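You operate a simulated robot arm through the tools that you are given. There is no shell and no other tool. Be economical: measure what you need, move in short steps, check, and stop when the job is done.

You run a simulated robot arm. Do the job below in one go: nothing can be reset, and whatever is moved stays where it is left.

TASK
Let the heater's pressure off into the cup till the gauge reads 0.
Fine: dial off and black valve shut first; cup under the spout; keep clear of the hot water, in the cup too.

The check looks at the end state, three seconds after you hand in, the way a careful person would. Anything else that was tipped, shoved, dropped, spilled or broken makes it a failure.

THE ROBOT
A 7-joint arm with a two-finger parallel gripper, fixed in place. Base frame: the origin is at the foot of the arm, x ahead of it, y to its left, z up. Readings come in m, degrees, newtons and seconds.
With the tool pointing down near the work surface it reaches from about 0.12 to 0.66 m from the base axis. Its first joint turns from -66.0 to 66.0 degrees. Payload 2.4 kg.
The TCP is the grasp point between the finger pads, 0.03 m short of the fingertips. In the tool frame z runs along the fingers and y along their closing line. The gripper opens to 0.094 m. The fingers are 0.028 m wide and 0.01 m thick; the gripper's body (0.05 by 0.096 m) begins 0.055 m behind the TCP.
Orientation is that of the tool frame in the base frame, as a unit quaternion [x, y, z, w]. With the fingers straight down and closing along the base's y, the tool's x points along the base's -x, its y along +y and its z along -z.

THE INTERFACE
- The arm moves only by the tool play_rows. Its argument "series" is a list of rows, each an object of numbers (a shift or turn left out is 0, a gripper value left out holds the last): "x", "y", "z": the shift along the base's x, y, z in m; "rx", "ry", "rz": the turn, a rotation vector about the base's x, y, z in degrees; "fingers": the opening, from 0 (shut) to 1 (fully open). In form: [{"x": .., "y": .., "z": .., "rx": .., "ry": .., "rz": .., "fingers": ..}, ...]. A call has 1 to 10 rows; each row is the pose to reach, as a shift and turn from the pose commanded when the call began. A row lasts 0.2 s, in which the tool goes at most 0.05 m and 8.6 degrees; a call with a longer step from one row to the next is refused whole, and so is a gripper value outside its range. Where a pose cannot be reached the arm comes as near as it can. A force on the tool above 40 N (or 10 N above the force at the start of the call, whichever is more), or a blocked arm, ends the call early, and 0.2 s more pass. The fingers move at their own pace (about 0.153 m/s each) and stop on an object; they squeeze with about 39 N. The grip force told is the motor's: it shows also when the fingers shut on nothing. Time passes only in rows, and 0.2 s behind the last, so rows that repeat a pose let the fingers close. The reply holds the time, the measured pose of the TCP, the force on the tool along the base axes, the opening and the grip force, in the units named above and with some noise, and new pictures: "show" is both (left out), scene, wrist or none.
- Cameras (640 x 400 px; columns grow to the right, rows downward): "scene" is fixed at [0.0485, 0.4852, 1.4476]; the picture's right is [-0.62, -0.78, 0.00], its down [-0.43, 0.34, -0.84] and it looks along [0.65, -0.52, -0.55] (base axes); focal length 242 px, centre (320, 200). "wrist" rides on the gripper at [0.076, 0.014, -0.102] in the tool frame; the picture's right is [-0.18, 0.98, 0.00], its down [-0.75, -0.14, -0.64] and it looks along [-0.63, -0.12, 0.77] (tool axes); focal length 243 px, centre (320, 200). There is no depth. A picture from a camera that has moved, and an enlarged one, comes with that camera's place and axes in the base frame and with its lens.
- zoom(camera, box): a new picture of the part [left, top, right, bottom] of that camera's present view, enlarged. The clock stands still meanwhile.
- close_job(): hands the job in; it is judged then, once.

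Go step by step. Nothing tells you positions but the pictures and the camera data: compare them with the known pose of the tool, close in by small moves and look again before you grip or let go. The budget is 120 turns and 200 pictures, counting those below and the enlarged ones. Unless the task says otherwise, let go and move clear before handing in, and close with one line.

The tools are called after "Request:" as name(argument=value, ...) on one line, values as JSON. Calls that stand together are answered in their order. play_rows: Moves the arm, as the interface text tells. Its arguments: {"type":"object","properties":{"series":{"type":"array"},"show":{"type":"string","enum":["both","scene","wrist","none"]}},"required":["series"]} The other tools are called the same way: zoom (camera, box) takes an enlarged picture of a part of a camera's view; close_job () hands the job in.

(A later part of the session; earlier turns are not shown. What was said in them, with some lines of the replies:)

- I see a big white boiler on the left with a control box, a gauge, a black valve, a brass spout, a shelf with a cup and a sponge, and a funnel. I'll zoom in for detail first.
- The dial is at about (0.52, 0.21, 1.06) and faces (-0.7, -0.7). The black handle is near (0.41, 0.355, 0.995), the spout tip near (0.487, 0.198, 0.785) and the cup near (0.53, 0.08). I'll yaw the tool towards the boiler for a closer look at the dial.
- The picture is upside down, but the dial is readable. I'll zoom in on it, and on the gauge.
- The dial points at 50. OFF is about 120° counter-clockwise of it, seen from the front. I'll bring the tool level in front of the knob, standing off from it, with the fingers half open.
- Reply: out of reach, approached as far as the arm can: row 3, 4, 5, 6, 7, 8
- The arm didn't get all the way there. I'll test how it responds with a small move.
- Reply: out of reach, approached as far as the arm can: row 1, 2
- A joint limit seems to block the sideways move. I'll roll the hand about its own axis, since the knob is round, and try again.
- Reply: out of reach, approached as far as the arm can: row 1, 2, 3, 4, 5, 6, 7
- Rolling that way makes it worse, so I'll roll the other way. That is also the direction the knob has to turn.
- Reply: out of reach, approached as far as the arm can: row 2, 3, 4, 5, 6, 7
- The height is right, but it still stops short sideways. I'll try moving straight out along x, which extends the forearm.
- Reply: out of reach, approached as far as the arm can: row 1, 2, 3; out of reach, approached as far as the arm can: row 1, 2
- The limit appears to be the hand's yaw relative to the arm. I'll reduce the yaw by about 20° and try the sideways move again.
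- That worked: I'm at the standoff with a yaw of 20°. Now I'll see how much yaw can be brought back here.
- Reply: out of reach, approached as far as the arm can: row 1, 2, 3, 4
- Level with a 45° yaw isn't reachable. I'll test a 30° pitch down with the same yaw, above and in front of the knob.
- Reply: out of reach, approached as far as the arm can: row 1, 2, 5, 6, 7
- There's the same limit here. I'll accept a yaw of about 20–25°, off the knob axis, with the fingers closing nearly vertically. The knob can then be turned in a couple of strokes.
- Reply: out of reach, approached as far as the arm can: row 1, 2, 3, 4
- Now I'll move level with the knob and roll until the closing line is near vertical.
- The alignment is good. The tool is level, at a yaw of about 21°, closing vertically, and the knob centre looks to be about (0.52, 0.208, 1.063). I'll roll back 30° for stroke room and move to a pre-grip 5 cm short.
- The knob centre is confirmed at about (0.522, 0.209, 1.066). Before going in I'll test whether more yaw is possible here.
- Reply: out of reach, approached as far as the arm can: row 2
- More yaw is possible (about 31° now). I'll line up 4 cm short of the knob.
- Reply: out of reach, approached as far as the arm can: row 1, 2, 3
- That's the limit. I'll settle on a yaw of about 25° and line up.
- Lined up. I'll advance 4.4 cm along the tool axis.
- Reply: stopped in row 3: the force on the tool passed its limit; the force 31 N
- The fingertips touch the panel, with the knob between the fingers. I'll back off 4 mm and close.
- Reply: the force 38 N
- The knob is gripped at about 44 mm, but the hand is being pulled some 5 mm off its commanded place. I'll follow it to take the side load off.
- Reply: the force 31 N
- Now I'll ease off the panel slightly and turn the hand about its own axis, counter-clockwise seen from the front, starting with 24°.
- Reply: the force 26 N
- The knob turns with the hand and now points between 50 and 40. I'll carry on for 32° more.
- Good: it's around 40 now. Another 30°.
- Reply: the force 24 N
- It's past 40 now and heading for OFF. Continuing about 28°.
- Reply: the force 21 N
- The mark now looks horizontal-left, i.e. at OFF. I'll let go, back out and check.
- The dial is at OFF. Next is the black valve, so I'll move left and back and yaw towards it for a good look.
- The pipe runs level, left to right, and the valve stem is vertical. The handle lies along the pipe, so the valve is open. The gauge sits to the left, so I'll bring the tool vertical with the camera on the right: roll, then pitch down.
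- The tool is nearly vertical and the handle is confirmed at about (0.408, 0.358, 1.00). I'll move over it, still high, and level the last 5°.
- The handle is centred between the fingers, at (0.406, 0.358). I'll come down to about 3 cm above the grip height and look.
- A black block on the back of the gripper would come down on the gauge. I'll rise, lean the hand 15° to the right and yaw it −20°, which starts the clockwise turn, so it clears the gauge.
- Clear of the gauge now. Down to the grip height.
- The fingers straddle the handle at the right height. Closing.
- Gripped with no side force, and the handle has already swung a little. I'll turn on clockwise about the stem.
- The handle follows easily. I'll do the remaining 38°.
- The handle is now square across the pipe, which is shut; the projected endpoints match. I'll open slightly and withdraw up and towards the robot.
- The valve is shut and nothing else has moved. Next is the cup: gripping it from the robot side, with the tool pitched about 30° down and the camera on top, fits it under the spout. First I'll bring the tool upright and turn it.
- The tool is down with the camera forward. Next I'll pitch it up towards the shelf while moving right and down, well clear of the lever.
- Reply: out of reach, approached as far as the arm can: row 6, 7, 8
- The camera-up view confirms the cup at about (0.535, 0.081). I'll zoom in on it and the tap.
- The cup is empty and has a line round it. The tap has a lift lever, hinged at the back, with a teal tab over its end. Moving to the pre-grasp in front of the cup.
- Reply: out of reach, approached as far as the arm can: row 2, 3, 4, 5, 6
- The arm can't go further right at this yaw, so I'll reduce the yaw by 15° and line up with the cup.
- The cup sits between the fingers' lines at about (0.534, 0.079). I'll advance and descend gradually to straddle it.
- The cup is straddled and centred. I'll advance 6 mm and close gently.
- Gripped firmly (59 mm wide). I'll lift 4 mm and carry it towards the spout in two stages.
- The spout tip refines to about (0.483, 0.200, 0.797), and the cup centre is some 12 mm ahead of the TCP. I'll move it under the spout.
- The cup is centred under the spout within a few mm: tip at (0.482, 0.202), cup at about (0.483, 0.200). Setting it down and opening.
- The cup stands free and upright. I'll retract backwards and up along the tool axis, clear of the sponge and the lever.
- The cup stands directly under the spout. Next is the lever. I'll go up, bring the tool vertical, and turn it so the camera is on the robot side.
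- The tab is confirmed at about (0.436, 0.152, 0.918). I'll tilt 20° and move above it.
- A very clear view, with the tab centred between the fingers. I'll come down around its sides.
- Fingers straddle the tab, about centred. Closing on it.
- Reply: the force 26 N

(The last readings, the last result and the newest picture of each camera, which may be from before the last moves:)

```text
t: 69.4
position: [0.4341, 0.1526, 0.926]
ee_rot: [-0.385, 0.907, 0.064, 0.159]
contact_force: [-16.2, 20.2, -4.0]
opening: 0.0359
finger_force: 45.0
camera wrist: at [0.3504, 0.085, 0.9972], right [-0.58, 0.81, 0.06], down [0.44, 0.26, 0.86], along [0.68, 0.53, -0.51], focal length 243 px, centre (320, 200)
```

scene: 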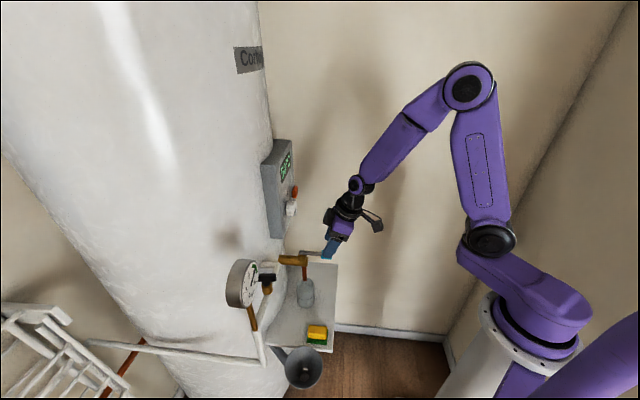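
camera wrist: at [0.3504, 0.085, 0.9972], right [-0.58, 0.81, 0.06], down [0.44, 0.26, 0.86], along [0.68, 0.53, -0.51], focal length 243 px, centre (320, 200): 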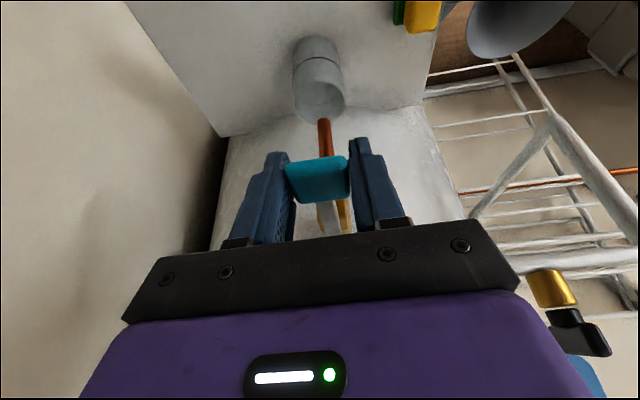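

Gripped. I'll relieve the side load by 3 mm and start lifting the tab along its arc, in small steps.

Request:
play_rows(series=[{"x": -0.003, "y": 0.003}, {"x": -0.003, "y": 0.003, "z": 0.005}, {"x": -0.002, "y": 0.004, "z": 0.012}], show="both")

Request:
zoom(camera="scene", box=[230, 200, 390, 320])

```text
t: 70.2
position: [0.4328, 0.1516, 0.9383]
ee_rot: [-0.382, 0.908, 0.064, 0.157]
contact_force: [-11.0, 9.8, -25.2]
opening: 0.0311
finger_force: 45.4
camera wrist: at [0.3492, 0.0847, 1.0095], right [-0.58, 0.81, 0.06], down [0.45, 0.26, 0.86], along [0.68, 0.52, -0.51], focal length 243 px, centre (320, 200)
```

scene: 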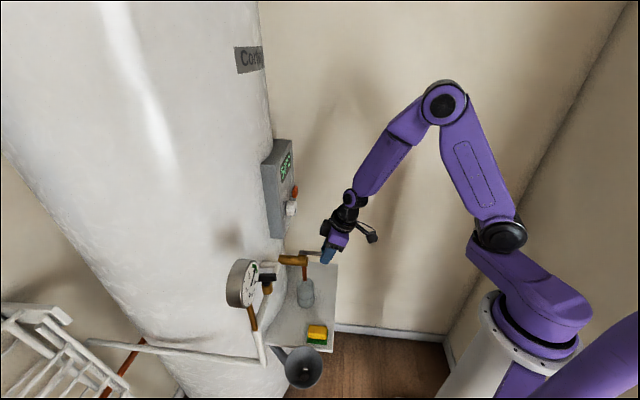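
wrist: 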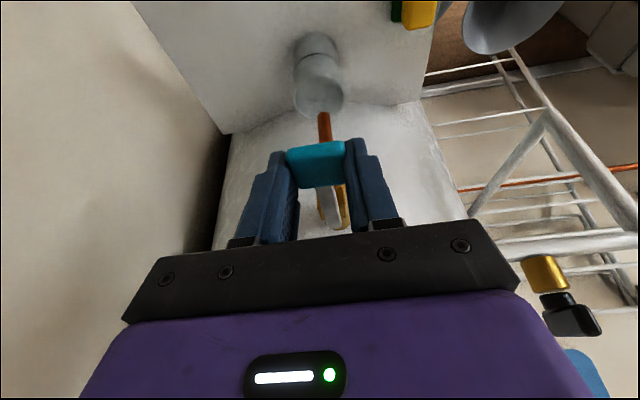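

```text
3.33 times, centred on (310, 260) of scene
camera zoom: at [0.0486, 0.4856, 1.4475], right [-0.62, -0.78, 0.0], down [-0.43, 0.34, -0.84], along [0.65, -0.52, -0.55], focal length 806 px, centre (353, 0)
```

zoom: 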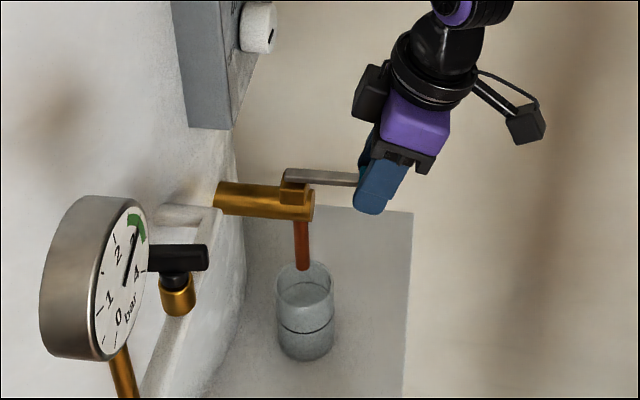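

The lever has risen slightly and is pulling back at about 25 N. I'll lift a bit more and watch for flow.

Request:
play_rows(series=[{"z": 0.006}, {"z": 0.012, "x": 0.001, "y": 0.001}], show="wrist")

Request:
zoom(camera="scene", box=[230, 200, 390, 320])

```text
t: 70.8
position: [0.437, 0.1552, 0.9535]
ee_rot: [-0.383, 0.907, 0.063, 0.163]
contact_force: [-10.1, 10.7, -4.2]
opening: 0.0319
finger_force: 7.6
camera wrist: at [0.3518, 0.0876, 1.0228], right [-0.58, 0.81, 0.05], down [0.43, 0.26, 0.86], along [0.69, 0.53, -0.5], focal length 243 px, centre (320, 200)
```

wrist: 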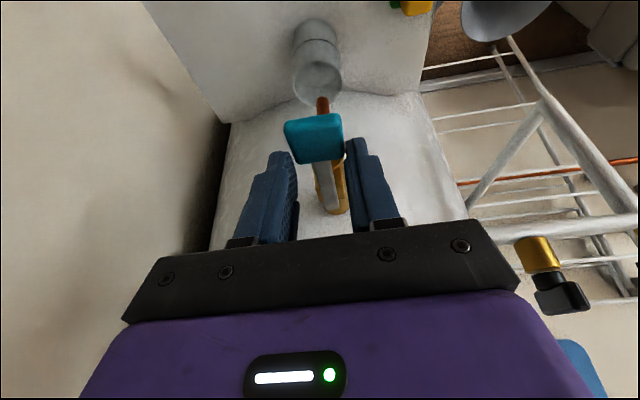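

```text
3.33 times, centred on (310, 260) of scene
camera zoom: at [0.0483, 0.4855, 1.4475], right [-0.62, -0.78, 0.0], down [-0.43, 0.34, -0.84], along [0.66, -0.52, -0.55], focal length 806 px, centre (353, 0)
```

zoom: 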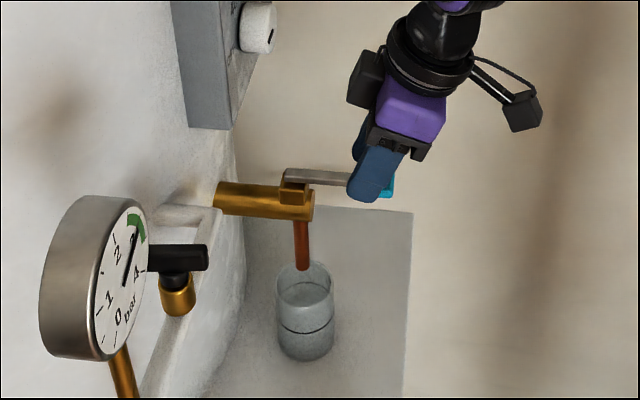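

The fingers slipped off the tab, so the lever may not be meant to lift. I'll back off and look at how it's hinged.

Request:
play_rows(series=[{"fingers": 0.6, "z": 0.01}, {"x": -0.02, "y": -0.02, "z": 0.02}, {"x": -0.05, "y": -0.05, "z": 0.03}], show="wrist")

Request:
zoom(camera="scene", box=[275, 240, 345, 285])

Request:
zoom(camera="wrist", box=[260, 60, 400, 220])

```text
t: 71.6
position: [0.3862, 0.1023, 0.9859]
ee_rot: [-0.382, 0.908, 0.063, 0.162]
contact_force: [-0.5, -0.1, -0.6]
opening: 0.0565
finger_force: 0.0
camera wrist: at [0.3014, 0.0357, 1.0544], right [-0.58, 0.81, 0.05], down [0.44, 0.26, 0.86], along [0.69, 0.52, -0.5], focal length 243 px, centre (320, 200)
```

wrist: 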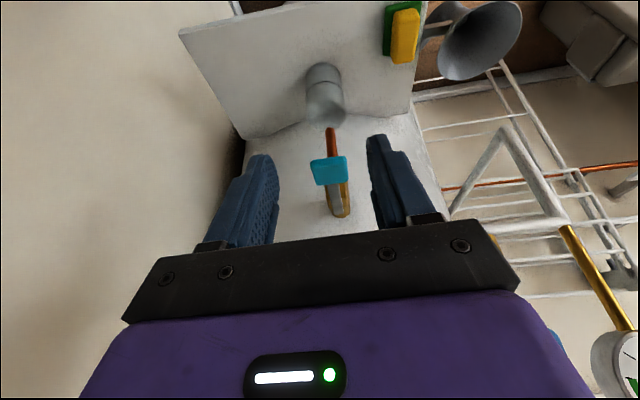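

```text
8.89 times, centred on (310, 262) of scene
camera zoom: at [0.0485, 0.4853, 1.4476], right [-0.62, -0.78, 0.0], down [-0.43, 0.34, -0.84], along [0.65, -0.52, -0.55], focal length 2148 px, centre (409, -356)
```

zoom: 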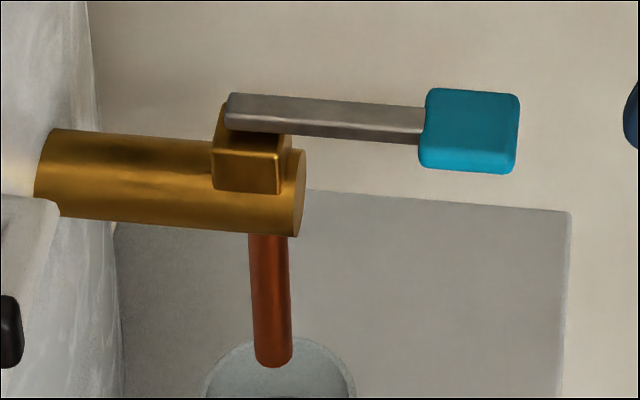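

```text
2.50 times, centred on (330, 140) of wrist
camera zoom: at [0.3014, 0.0357, 1.0544], right [-0.58, 0.81, 0.05], down [0.44, 0.26, 0.86], along [0.69, 0.52, -0.5], focal length 606 px, centre (295, 350)
```

zoom: 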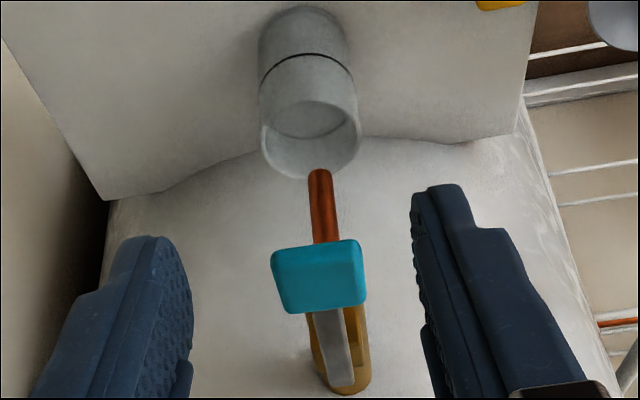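

The block is fixed and the lever overhangs it, which makes it a spring-loaded test lever that lifts. It needs lifting from beneath rather than by friction. I'll reorient to a level tool, camera up, fingers shut, to hook under the tab from the robot side.

Request:
play_rows(series=[{"x": -0.02, "z": 0.03, "rx": -4.7, "ry": 4.7}, {"x": -0.05, "z": 0.06, "rx": -9.4, "ry": 9.4}, {"x": -0.055, "z": 0.08, "rx": -13.5, "ry": 13.5, "fingers": 0.0}], show="none")

Request:
play_rows(series=[{"rz": 8}, {"rz": 16}, {"rz": 24}, {"rz": 32}, {"rz": 40}, {"rz": 48}, {"rz": 56}, {"rz": 64}, {"rz": 72}, {"rz": 80}], show="none")

Request:
play_rows(series=[{"rz": 8}, {"rz": 16}, {"rz": 24}, {"rz": 32}, {"rz": 40}, {"rz": 48}, {"rz": 56}, {"rz": 64}, {"rz": 70}], show="none")

```text
t: 72.4
position: [0.3305, 0.1052, 1.0617]
ee_rot: [-0.388, 0.922, -0.001, 0.006]
contact_force: [-0.4, 0.5, -0.5]
opening: 0.0001
finger_force: 33.1
```

```text
t: 74.6
position: [0.3315, 0.1034, 1.0612]
ee_rot: [0.891, -0.455, -0.006, -0.004]
contact_force: [0.5, -1.0, 0.0]
opening: 0.0
finger_force: 32.6
```

```text
t: 76.6
position: [0.3316, 0.1036, 1.0621]
ee_rot: [0.99, 0.139, -0.007, 0.0]
contact_force: [-0.2, -0.2, -0.1]
opening: 0.0003
finger_force: 32.9
```

Now I'll pitch up towards level while moving out and down to the right of the lever.

Request:
play_rows(series=[{"x": 0.01, "y": -0.01, "z": -0.01, "rx": 2.3, "ry": -8.1}, {"x": 0.02, "y": -0.02, "z": -0.02, "rx": 4.6, "ry": -16.2}, {"x": 0.03, "y": -0.03, "z": -0.03, "rx": 6.9, "ry": -24.2}, {"x": 0.04, "y": -0.04, "z": -0.04, "rx": 9.2, "ry": -32.3}, {"x": 0.05, "y": -0.05, "z": -0.06, "rx": 11.5, "ry": -40.3}, {"x": 0.06, "y": -0.05, "z": -0.08, "rx": 13.8, "ry": -48.4}, {"x": 0.07, "y": -0.05, "z": -0.1, "rx": 16.1, "ry": -56.4}, {"x": 0.08, "y": -0.05, "z": -0.13, "rx": 18.4, "ry": -64.5}, {"x": 0.09, "y": -0.05, "z": -0.16, "rx": 20.7, "ry": -72.5}, {"x": 0.09, "y": -0.05, "z": -0.17, "rx": 22.5, "ry": -78.5}])

```text
t: 78.8
position: [0.4221, 0.0523, 0.8899]
ee_rot: [0.754, 0.105, 0.642, -0.094]
contact_force: [0.3, -1.0, -0.4]
opening: 0.0
finger_force: 33.3
out of reach, approached as far as the arm can: row 4, 5
camera wrist: at [0.3403, 0.0128, 0.9819], right [0.25, -0.95, -0.19], down [-0.76, -0.07, -0.64], along [0.6, 0.3, -0.74], focal length 243 px, centre (320, 200)
```

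scene: 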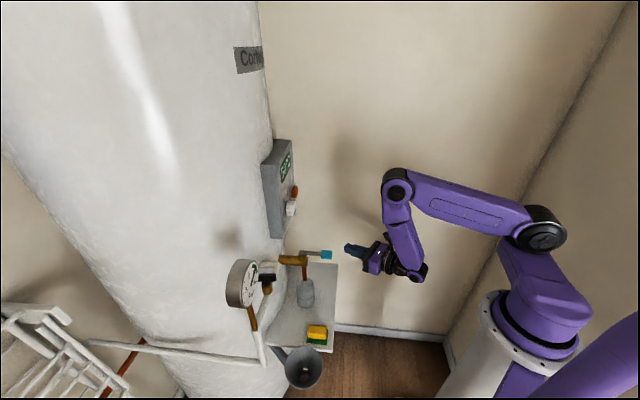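
wrist: 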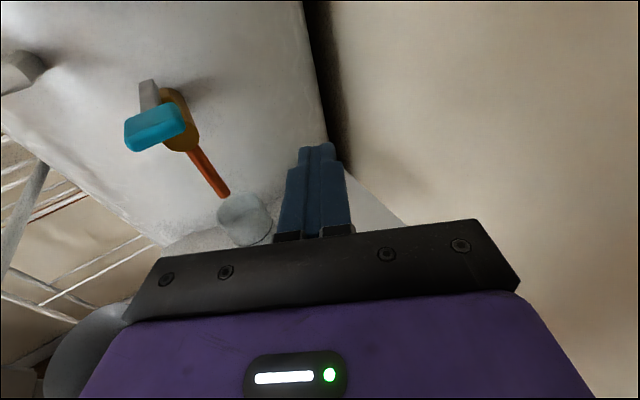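

The tool is nearly level (9° down), with the tab ahead and to the left. I'll drop slightly and slide left to bring the fingertips beneath it.

Request:
play_rows(series=[{"z": -0.02}, {"x": -0.005, "y": 0.04, "z": -0.02}, {"x": -0.009, "y": 0.08, "z": -0.02}, {"x": -0.009, "y": 0.095, "z": -0.02}])

Request:
zoom(camera="scene", box=[230, 200, 390, 320])

```text
t: 79.8
position: [0.4135, 0.1488, 0.8724]
ee_rot: [0.754, 0.105, 0.642, -0.093]
contact_force: [0.0, -0.1, -0.5]
opening: 0.0
finger_force: 33.4
camera wrist: at [0.3325, 0.1087, 0.9636], right [0.25, -0.95, -0.19], down [-0.76, -0.07, -0.64], along [0.6, 0.3, -0.74], focal length 243 px, centre (320, 200)
```

scene: 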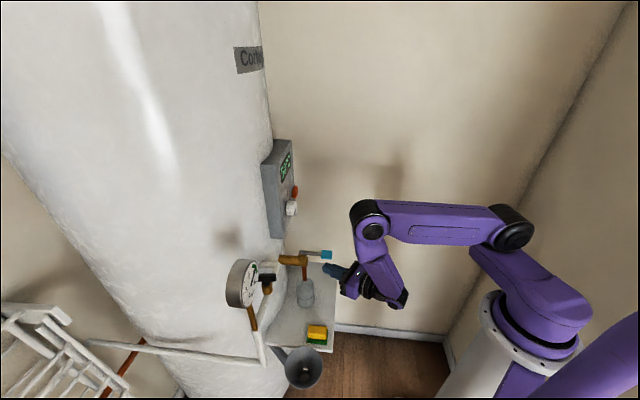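
wrist: 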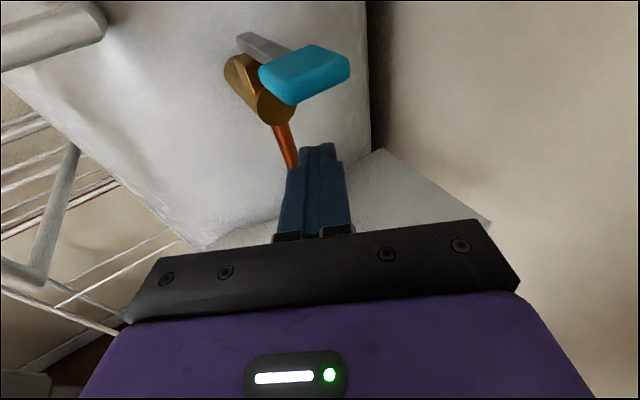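

```text
3.33 times, centred on (310, 260) of scene
camera zoom: at [0.0485, 0.4852, 1.4476], right [-0.62, -0.78, 0.0], down [-0.43, 0.34, -0.84], along [0.65, -0.52, -0.55], focal length 806 px, centre (353, 0)
```

zoom: 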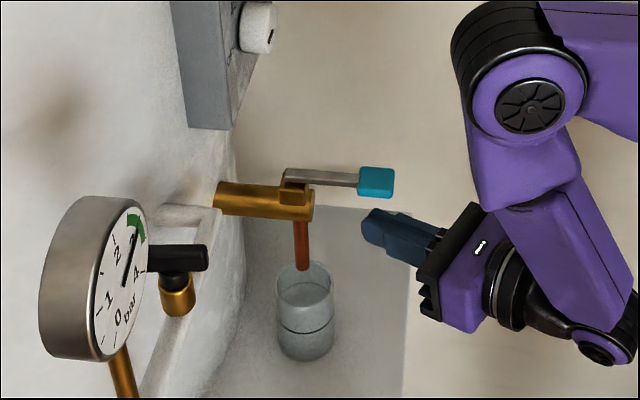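

The fingertips are right beneath the tab. I'll move 5 mm forward and rise until they touch.

Request:
play_rows(series=[{"x": 0.004, "y": 0.003, "z": 0.01}, {"x": 0.004, "y": 0.003, "z": 0.02}, {"x": 0.004, "y": 0.003, "z": 0.026}], show="wrist")

```text
t: 80.6
position: [0.4159, 0.1518, 0.898]
ee_rot: [0.754, 0.105, 0.641, -0.093]
contact_force: [-0.6, -0.7, -0.1]
opening: 0.0
finger_force: 32.9
camera wrist: at [0.3351, 0.112, 0.9894], right [0.25, -0.95, -0.19], down [-0.76, -0.07, -0.64], along [0.6, 0.3, -0.74], focal length 243 px, centre (320, 200)
```

wrist: 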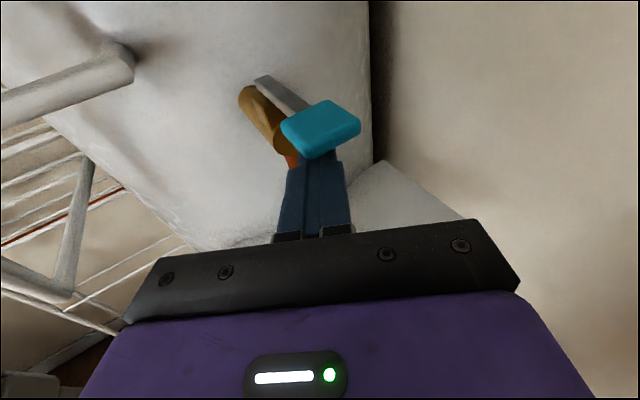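

Almost touching, and the tab sits over the fingertips. I'll keep rising in small steps.

Request:
play_rows(series=[{"z": 0.005}, {"z": 0.01}, {"z": 0.015}], show="both")

Request:
zoom(camera="scene", box=[230, 200, 390, 320])

```text
t: 81.3
position: [0.415, 0.1521, 0.9027]
ee_rot: [0.761, 0.108, 0.633, -0.092]
contact_force: [1.7, 2.0, -16.9]
opening: 0.0
finger_force: 33.4
stopped in row 3: the force on the tool passed its limit (the readings are from after the stop); the commanded pose is now the measured one
camera wrist: at [0.3353, 0.1122, 0.9972], right [0.24, -0.95, -0.18], down [-0.78, -0.08, -0.62], along [0.58, 0.29, -0.76], focal length 243 px, centre (320, 200)
```

scene: 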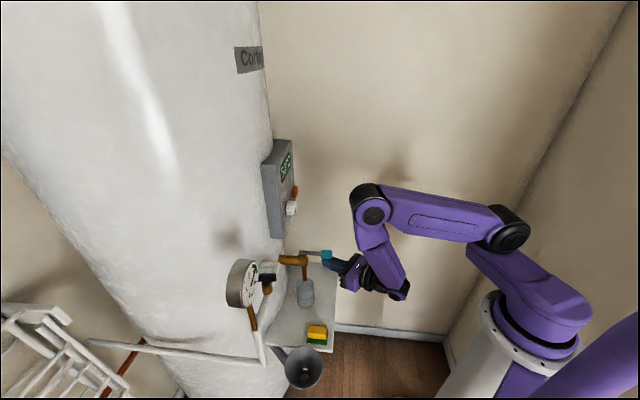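
wrist: 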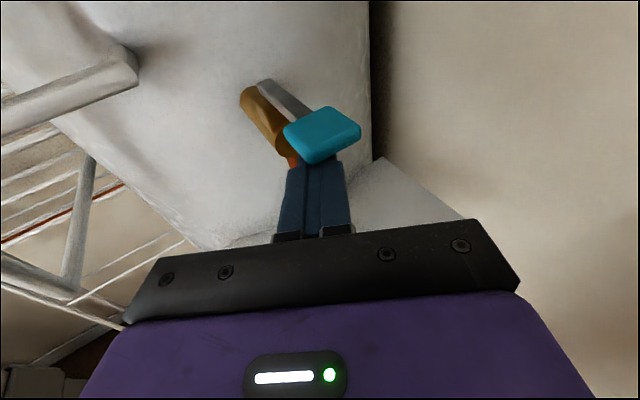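

```text
3.33 times, centred on (310, 260) of scene
camera zoom: at [0.0488, 0.4854, 1.4476], right [-0.62, -0.78, 0.0], down [-0.43, 0.34, -0.84], along [0.65, -0.52, -0.55], focal length 806 px, centre (353, 0)
```

zoom: 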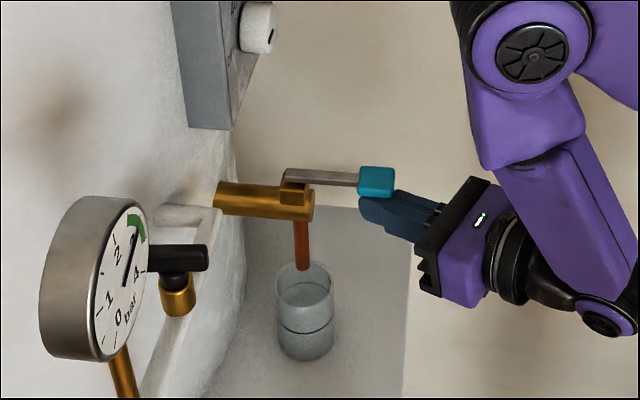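

The lever doesn't lift: 40 N upward moves nothing. So it's a quarter-turn lever that swings sideways. I'll drop, go round to its right side, and try a gentle push to the left.

Request:
play_rows(series=[{"z": -0.03}, {"y": -0.035, "z": -0.03}, {"y": -0.06, "z": -0.03}, {"y": -0.06, "z": 0.0}, {"x": 0.002, "y": -0.06, "z": 0.017}], show="wrist")

```text
t: 82.5
position: [0.4179, 0.0926, 0.9225]
ee_rot: [0.76, 0.107, 0.634, -0.092]
contact_force: [-0.6, 0.0, 0.5]
opening: 0.0
finger_force: 33.0
camera wrist: at [0.3381, 0.0518, 1.0157], right [0.24, -0.95, -0.18], down [-0.77, -0.08, -0.63], along [0.58, 0.3, -0.76], focal length 243 px, centre (320, 200)
```

wrist: 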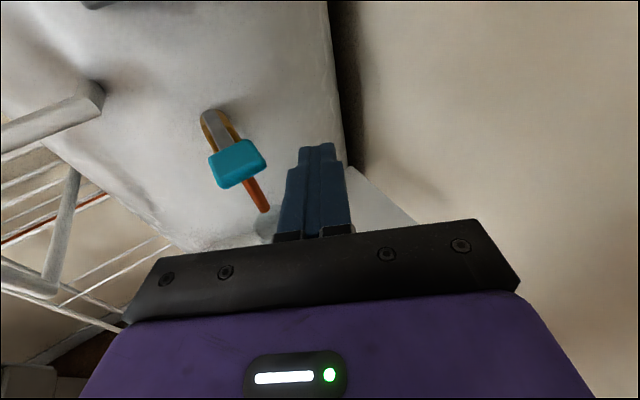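

The fingers are level with the tab, on its right. Pushing left slowly.

Request:
play_rows(series=[{"y": 0.012}, {"x": -0.003, "y": 0.02}, {"x": -0.008, "y": 0.027}, {"x": -0.013, "y": 0.033}, {"x": -0.018, "y": 0.038}], show="wrist")

Request:
zoom(camera="scene", box=[230, 200, 390, 320])

```text
t: 83.5
position: [0.4101, 0.1121, 0.9233]
ee_rot: [0.759, 0.097, 0.638, -0.08]
contact_force: [1.5, -2.8, -0.3]
opening: 0.0
finger_force: 32.8
stopped in row 4: the force on the tool passed its limit (the readings are from after the stop); the commanded pose is now the measured one
camera wrist: at [0.328, 0.0769, 1.0162], right [0.21, -0.96, -0.18], down [-0.77, -0.06, -0.63], along [0.6, 0.27, -0.75], focal length 243 px, centre (320, 200)
```

wrist: 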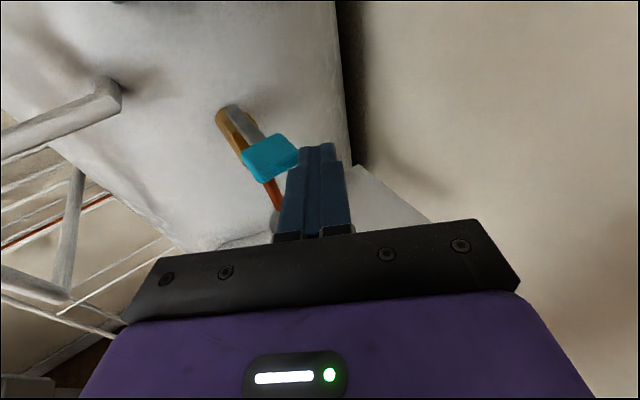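

```text
3.33 times, centred on (310, 260) of scene
camera zoom: at [0.0485, 0.4852, 1.4476], right [-0.62, -0.78, 0.0], down [-0.43, 0.34, -0.84], along [0.65, -0.52, -0.55], focal length 806 px, centre (353, 0)
```

zoom: 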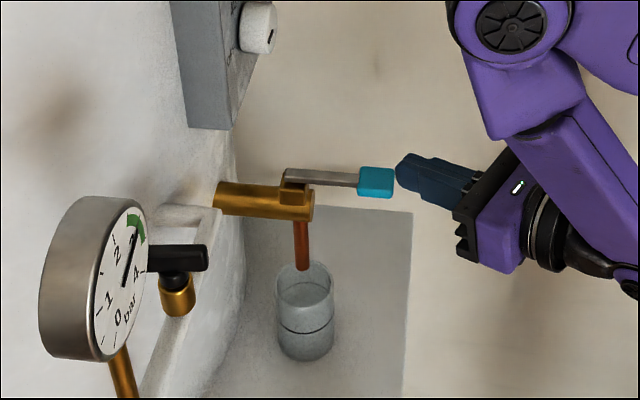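

Sideways doesn't turn it either, and neither does up. The paddle is flat on top, so pressing down is the remaining way. I'll go above it with level fingers.

Request:
play_rows(series=[{"y": -0.015}, {"y": -0.015, "z": 0.03}, {"x": 0.002, "y": 0.0, "z": 0.045}, {"x": 0.004, "y": 0.04, "z": 0.045}], show="wrist")

Request:
zoom(camera="scene", box=[230, 200, 390, 320])

```text
t: 84.5
position: [0.4117, 0.1544, 0.9655]
ee_rot: [0.759, 0.097, 0.638, -0.081]
contact_force: [-1.5, 1.2, 0.1]
opening: 0.0
finger_force: 33.3
camera wrist: at [0.3315, 0.1178, 1.0594], right [0.22, -0.96, -0.18], down [-0.77, -0.06, -0.63], along [0.59, 0.28, -0.75], focal length 243 px, centre (320, 200)
```

wrist: 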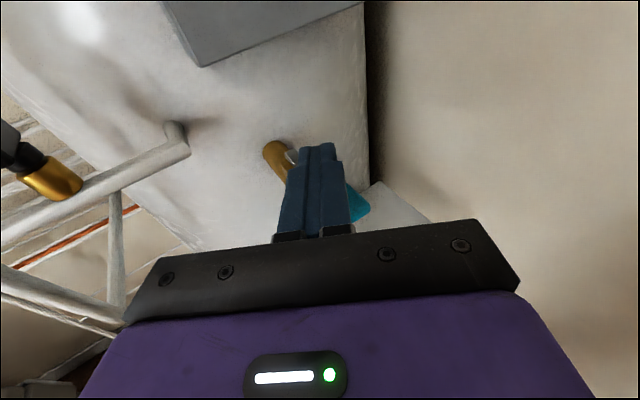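

```text
3.33 times, centred on (310, 260) of scene
camera zoom: at [0.0486, 0.4852, 1.4476], right [-0.62, -0.78, 0.0], down [-0.43, 0.34, -0.84], along [0.65, -0.52, -0.55], focal length 806 px, centre (353, 0)
```

zoom: 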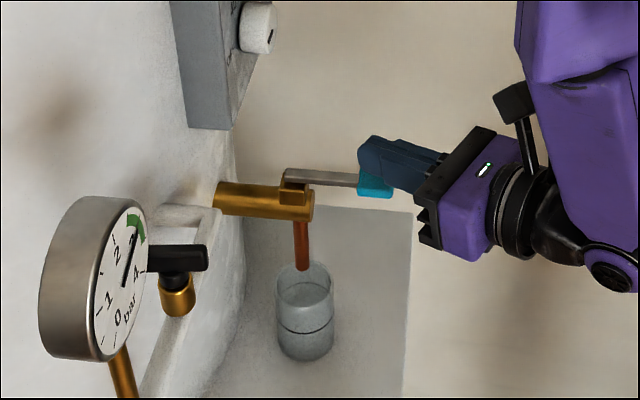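

Above the tab now. Lowering gently to press.

Request:
play_rows(series=[{"x": -0.005, "y": -0.006, "z": -0.008}, {"x": -0.005, "y": -0.006, "z": -0.015}, {"x": -0.005, "y": -0.006, "z": -0.02}, {"x": -0.005, "y": -0.006, "z": -0.025}, {"x": -0.005, "y": -0.006, "z": -0.03}], show="wrist")

Request:
zoom(camera="scene", box=[230, 200, 390, 320])

```text
t: 85.7
position: [0.4074, 0.1498, 0.9388]
ee_rot: [0.759, 0.098, 0.638, -0.082]
contact_force: [0.1, -0.9, 1.5]
opening: 0.0
finger_force: 32.9
camera wrist: at [0.3261, 0.1134, 1.0314], right [0.22, -0.96, -0.18], down [-0.77, -0.06, -0.63], along [0.6, 0.28, -0.75], focal length 243 px, centre (320, 200)
```

wrist: 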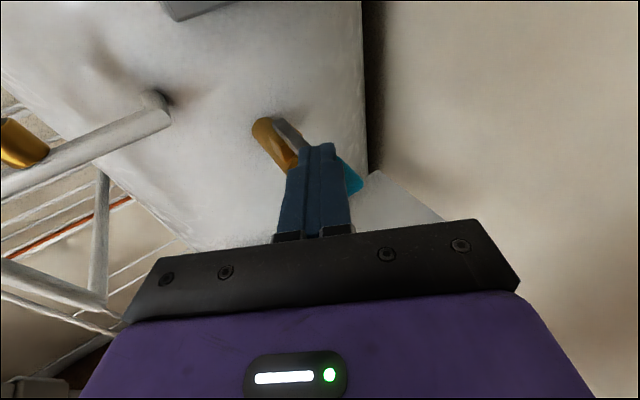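

```text
3.33 times, centred on (310, 260) of scene
camera zoom: at [0.0485, 0.4852, 1.4476], right [-0.62, -0.78, 0.0], down [-0.43, 0.34, -0.84], along [0.65, -0.52, -0.55], focal length 806 px, centre (353, 0)
```

zoom: 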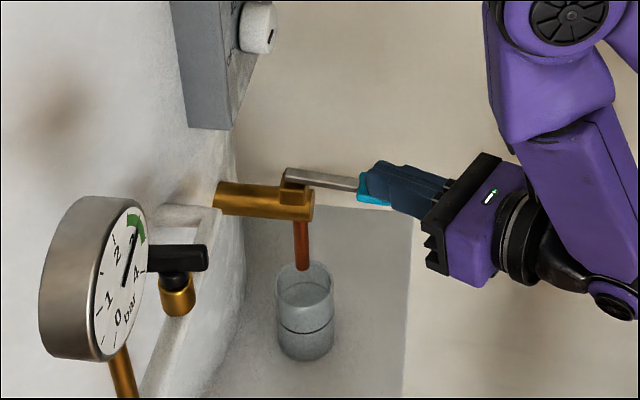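

The lever tips down easily with almost no force. Pressing further while watching the spout and gauge.

Request:
play_rows(series=[{"z": -0.004}, {"z": -0.008}, {"z": -0.012}], show="scene")

Request:
zoom(camera="scene", box=[230, 200, 390, 320])

```text
t: 86.5
position: [0.4086, 0.1496, 0.9256]
ee_rot: [0.76, 0.098, 0.638, -0.082]
contact_force: [-0.1, 0.3, 2.0]
opening: 0.0
finger_force: 33.1
```

scene: 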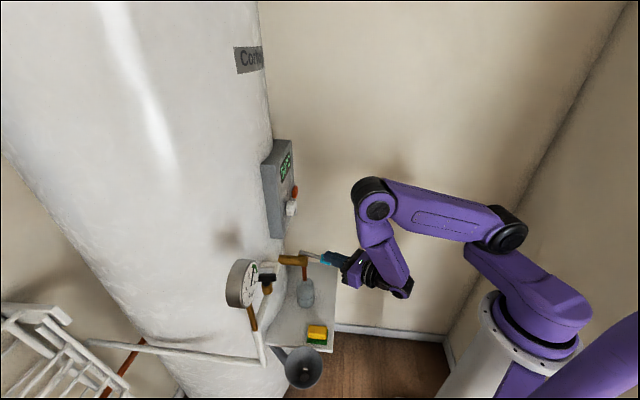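

```text
3.33 times, centred on (310, 260) of scene
camera zoom: at [0.0485, 0.4852, 1.4476], right [-0.62, -0.78, 0.0], down [-0.43, 0.34, -0.84], along [0.65, -0.52, -0.55], focal length 806 px, centre (353, 0)
```

zoom: 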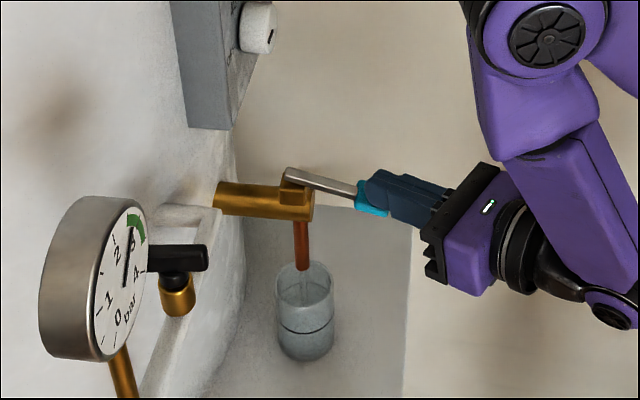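

It works: pressing down opens the tap and water is running into the cup. I'll hold here and watch the gauge and the level.

Request:
play_rows(series=[{"z": 0}, {"z": 0}, {"z": 0}, {"z": 0}], show="none")

Request:
zoom(camera="scene", box=[220, 230, 350, 320])

```text
t: 87.5
position: [0.4079, 0.1486, 0.9265]
ee_rot: [0.76, 0.097, 0.637, -0.081]
contact_force: [0.1, -0.1, 1.6]
opening: 0.0001
finger_force: 32.6
```

```text
4.44 times, centred on (285, 275) of scene
camera zoom: at [0.0485, 0.4852, 1.4476], right [-0.62, -0.78, 0.0], down [-0.43, 0.34, -0.84], along [0.65, -0.52, -0.55], focal length 1074 px, centre (476, -133)
```

zoom: 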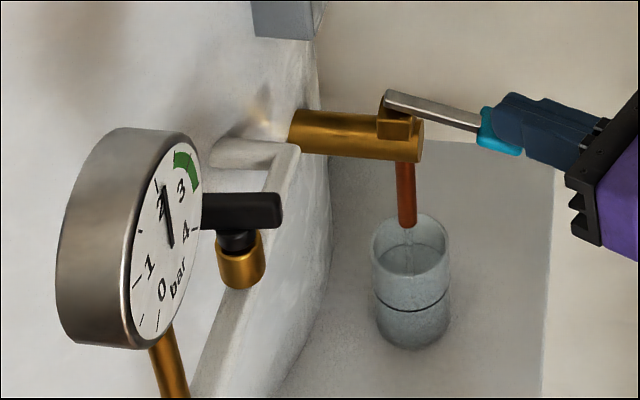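

The gauge is falling (about 2 bar) with the water going into the cup. Continuing to hold.

Request:
play_rows(series=[{"z": 0}, {"z": 0}, {"z": 0}, {"z": 0}, {"z": 0}], show="none")

Request:
zoom(camera="scene", box=[220, 230, 350, 320])

```text
t: 88.7
position: [0.4071, 0.1495, 0.9248]
ee_rot: [0.76, 0.098, 0.638, -0.081]
contact_force: [-0.6, 0.1, 2.6]
opening: 0.0
finger_force: 32.8
```

```text
4.44 times, centred on (285, 275) of scene
camera zoom: at [0.0485, 0.4852, 1.4476], right [-0.62, -0.78, 0.0], down [-0.43, 0.34, -0.84], along [0.65, -0.52, -0.55], focal length 1074 px, centre (476, -133)
```

zoom: 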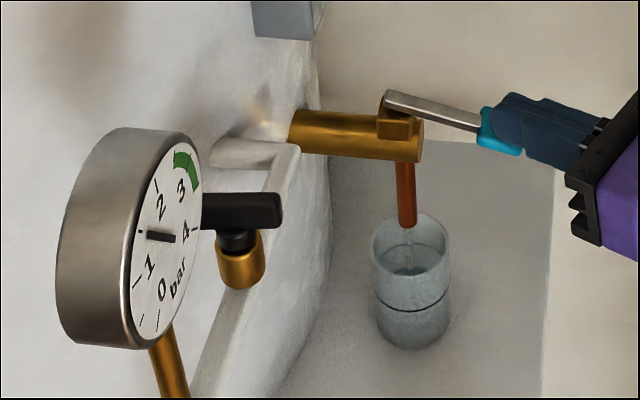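

Now about 1.5 bar, and the cup is well within capacity. I'll keep holding.

Request:
play_rows(series=[{"z": 0}, {"z": 0}, {"z": 0}, {"z": 0}, {"z": 0}, {"z": 0}, {"z": 0}], show="none")

Request:
zoom(camera="scene", box=[220, 230, 350, 320])

```text
t: 90.3
position: [0.4083, 0.1497, 0.9254]
ee_rot: [0.76, 0.098, 0.638, -0.082]
contact_force: [-0.5, -0.5, 2.5]
opening: 0.0001
finger_force: 33.0
```

```text
4.44 times, centred on (285, 275) of scene
camera zoom: at [0.0485, 0.4852, 1.4476], right [-0.62, -0.78, 0.0], down [-0.43, 0.34, -0.84], along [0.65, -0.52, -0.55], focal length 1074 px, centre (476, -133)
```

zoom: 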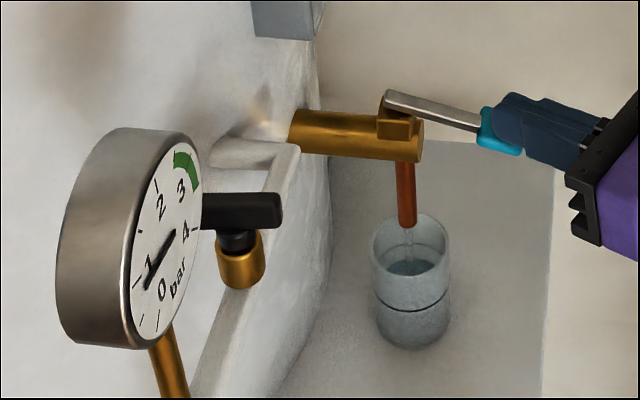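

About 0.7 bar. Holding a bit longer.

Request:
play_rows(series=[{"z": 0}, {"z": 0}, {"z": 0}, {"z": 0}, {"z": 0}, {"z": 0}], show="none")

Request:
zoom(camera="scene", box=[220, 230, 350, 320])

```text
t: 91.7
position: [0.4082, 0.1497, 0.9267]
ee_rot: [0.76, 0.098, 0.638, -0.082]
contact_force: [-1.2, -0.5, 1.7]
opening: 0.0
finger_force: 33.4
```

```text
4.44 times, centred on (285, 275) of scene
camera zoom: at [0.0485, 0.4852, 1.4476], right [-0.62, -0.78, 0.0], down [-0.43, 0.34, -0.84], along [0.65, -0.52, -0.55], focal length 1074 px, centre (476, -133)
```

zoom: 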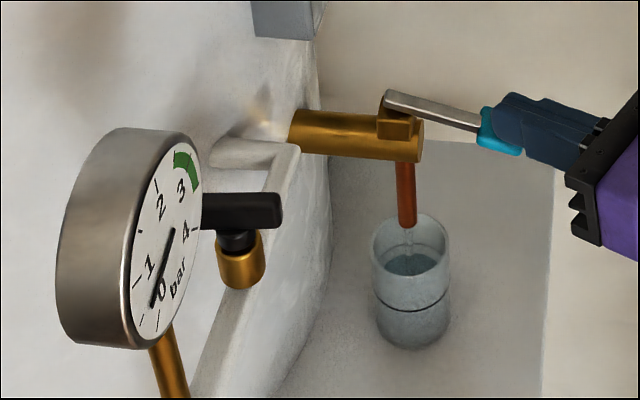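

Around 0.3 bar now. I'll continue in short holds so as not to overfill.

Request:
play_rows(series=[{"z": 0}, {"z": 0}, {"z": 0}, {"z": 0}, {"z": 0}], show="none")

Request:
zoom(camera="scene", box=[225, 250, 325, 315])

```text
t: 92.9
position: [0.4083, 0.1498, 0.9265]
ee_rot: [0.759, 0.097, 0.638, -0.081]
contact_force: [0.5, -0.7, 2.5]
opening: 0.0
finger_force: 32.6
```

```text
6.15 times, centred on (275, 282) of scene
camera zoom: at [0.0485, 0.4852, 1.4476], right [-0.62, -0.78, 0.0], down [-0.43, 0.34, -0.84], along [0.65, -0.52, -0.55], focal length 1487 px, centre (597, -308)
```

zoom: 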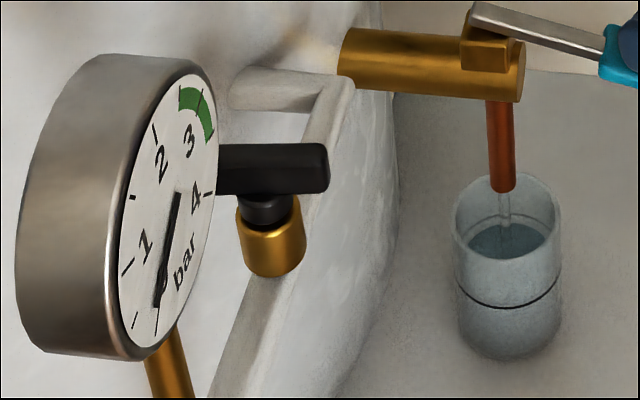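

Very near 0, with water still trickling. A little more.

Request:
play_rows(series=[{"z": 0}, {"z": 0}, {"z": 0}, {"z": 0}, {"z": 0}, {"z": 0}], show="none")

Request:
zoom(camera="scene", box=[225, 250, 325, 315])

```text
t: 94.3
position: [0.4087, 0.1495, 0.9267]
ee_rot: [0.759, 0.098, 0.638, -0.082]
contact_force: [-0.4, -0.5, 2.4]
opening: 0.0001
finger_force: 33.0
```

```text
6.15 times, centred on (275, 282) of scene
camera zoom: at [0.0485, 0.4852, 1.4476], right [-0.62, -0.78, 0.0], down [-0.43, 0.34, -0.84], along [0.65, -0.52, -0.55], focal length 1487 px, centre (597, -308)
```

zoom: 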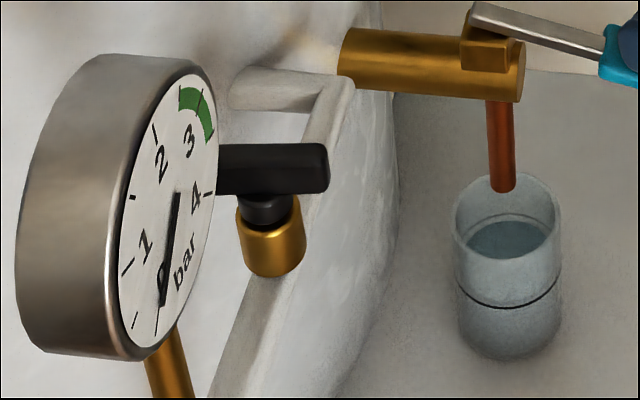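

The flow has stopped and the needle points at the 0 tick. I'll let the lever up and withdraw upward and back.

Request:
play_rows(series=[{"z": 0.01}, {"z": 0.02}, {"z": 0.035}, {"x": -0.01, "y": -0.02, "z": 0.06}, {"x": -0.02, "y": -0.05, "z": 0.09}, {"x": -0.03, "y": -0.08, "z": 0.11}], show="both")

Request:
zoom(camera="scene", box=[220, 230, 350, 350])

Request:
zoom(camera="scene", box=[225, 255, 265, 310])

```text
t: 95.7
position: [0.391, 0.0772, 1.0351]
ee_rot: [0.76, 0.098, 0.637, -0.08]
contact_force: [1.4, 0.0, 0.0]
opening: 0.0
finger_force: 32.9
out of reach, approached as far as the arm can: row 6
camera wrist: at [0.3094, 0.0414, 1.1276], right [0.22, -0.96, -0.18], down [-0.77, -0.06, -0.63], along [0.59, 0.28, -0.76], focal length 243 px, centre (320, 200)
```

scene: 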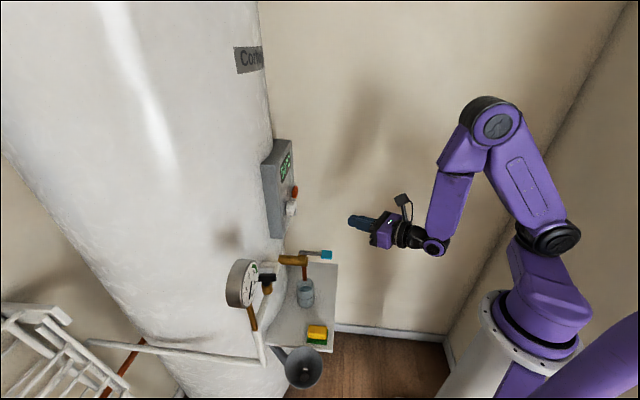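
wrist: 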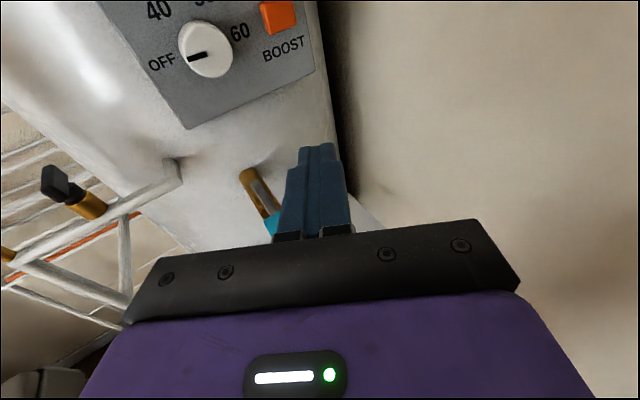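

```text
3.33 times, centred on (285, 290) of scene
camera zoom: at [0.0485, 0.4852, 1.4476], right [-0.62, -0.78, 0.0], down [-0.43, 0.34, -0.84], along [0.65, -0.52, -0.55], focal length 806 px, centre (437, -100)
```

zoom: 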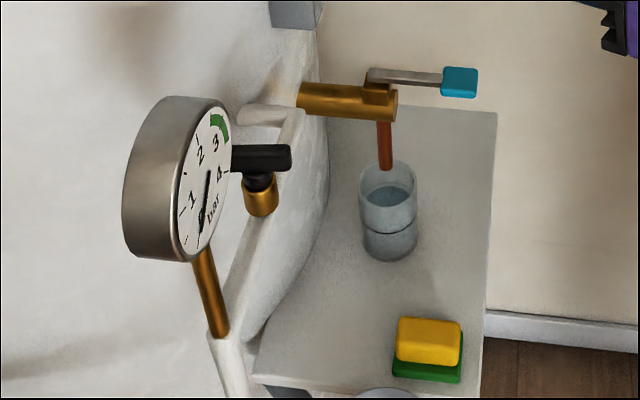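

```text
7.27 times, centred on (245, 282) of scene
camera zoom: at [0.0485, 0.4852, 1.4476], right [-0.62, -0.78, 0.0], down [-0.43, 0.34, -0.84], along [0.65, -0.52, -0.55], focal length 1758 px, centre (866, -400)
```

zoom: 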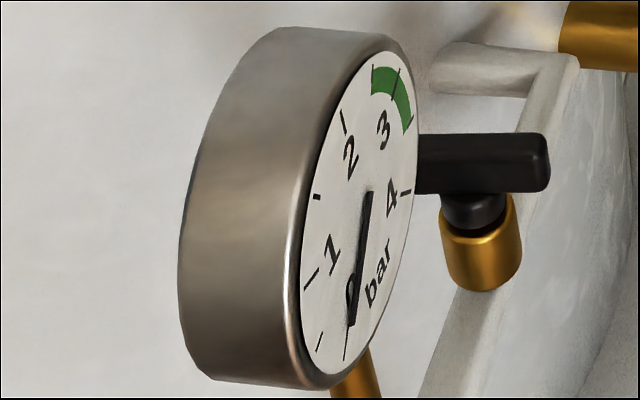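

The lever sprang back, the needle is on the 0 tick, the dial is at OFF and the cup is upright below its rim. I'll wait a moment to be sure the pressure stays at 0.

Request:
play_rows(series=[{"z": 0.01}, {"z": 0.02, "fingers": 0.5}, {"z": 0.02}, {"z": 0.02}, {"z": 0.02}, {"z": 0.02}, {"z": 0.02}, {"z": 0.02}, {"z": 0.02}, {"z": 0.02}], show="none")

Request:
zoom(camera="scene", box=[225, 255, 325, 315])

```text
t: 97.9
position: [0.3923, 0.0823, 1.0531]
ee_rot: [0.76, 0.098, 0.637, -0.082]
contact_force: [-0.3, 0.1, 0.4]
opening: 0.047
finger_force: 0.1
```

```text
6.40 times, centred on (275, 285) of scene
camera zoom: at [0.0485, 0.4852, 1.4476], right [-0.62, -0.78, 0.0], down [-0.43, 0.34, -0.84], along [0.65, -0.52, -0.55], focal length 1547 px, centre (608, -344)
```

zoom: 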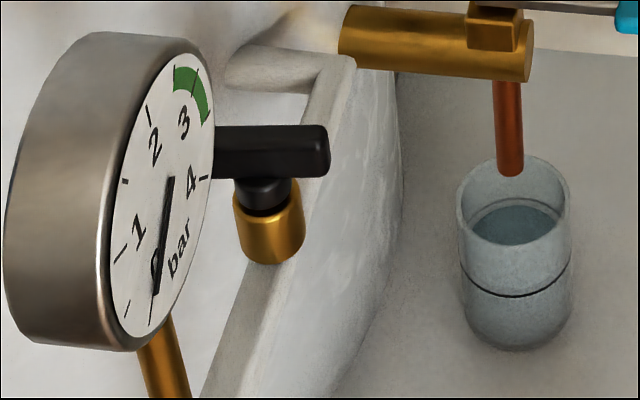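

The gauge stays at 0, there is no flow, and everything else is in place, so I'm handing in.

Request:
close_job()

```text
The job is handed in.
```

The heater's pressure is off: the gauge reads 0, the dial is at OFF, the black valve is shut, and the released water is in the cup under the spout with nothing spilled.
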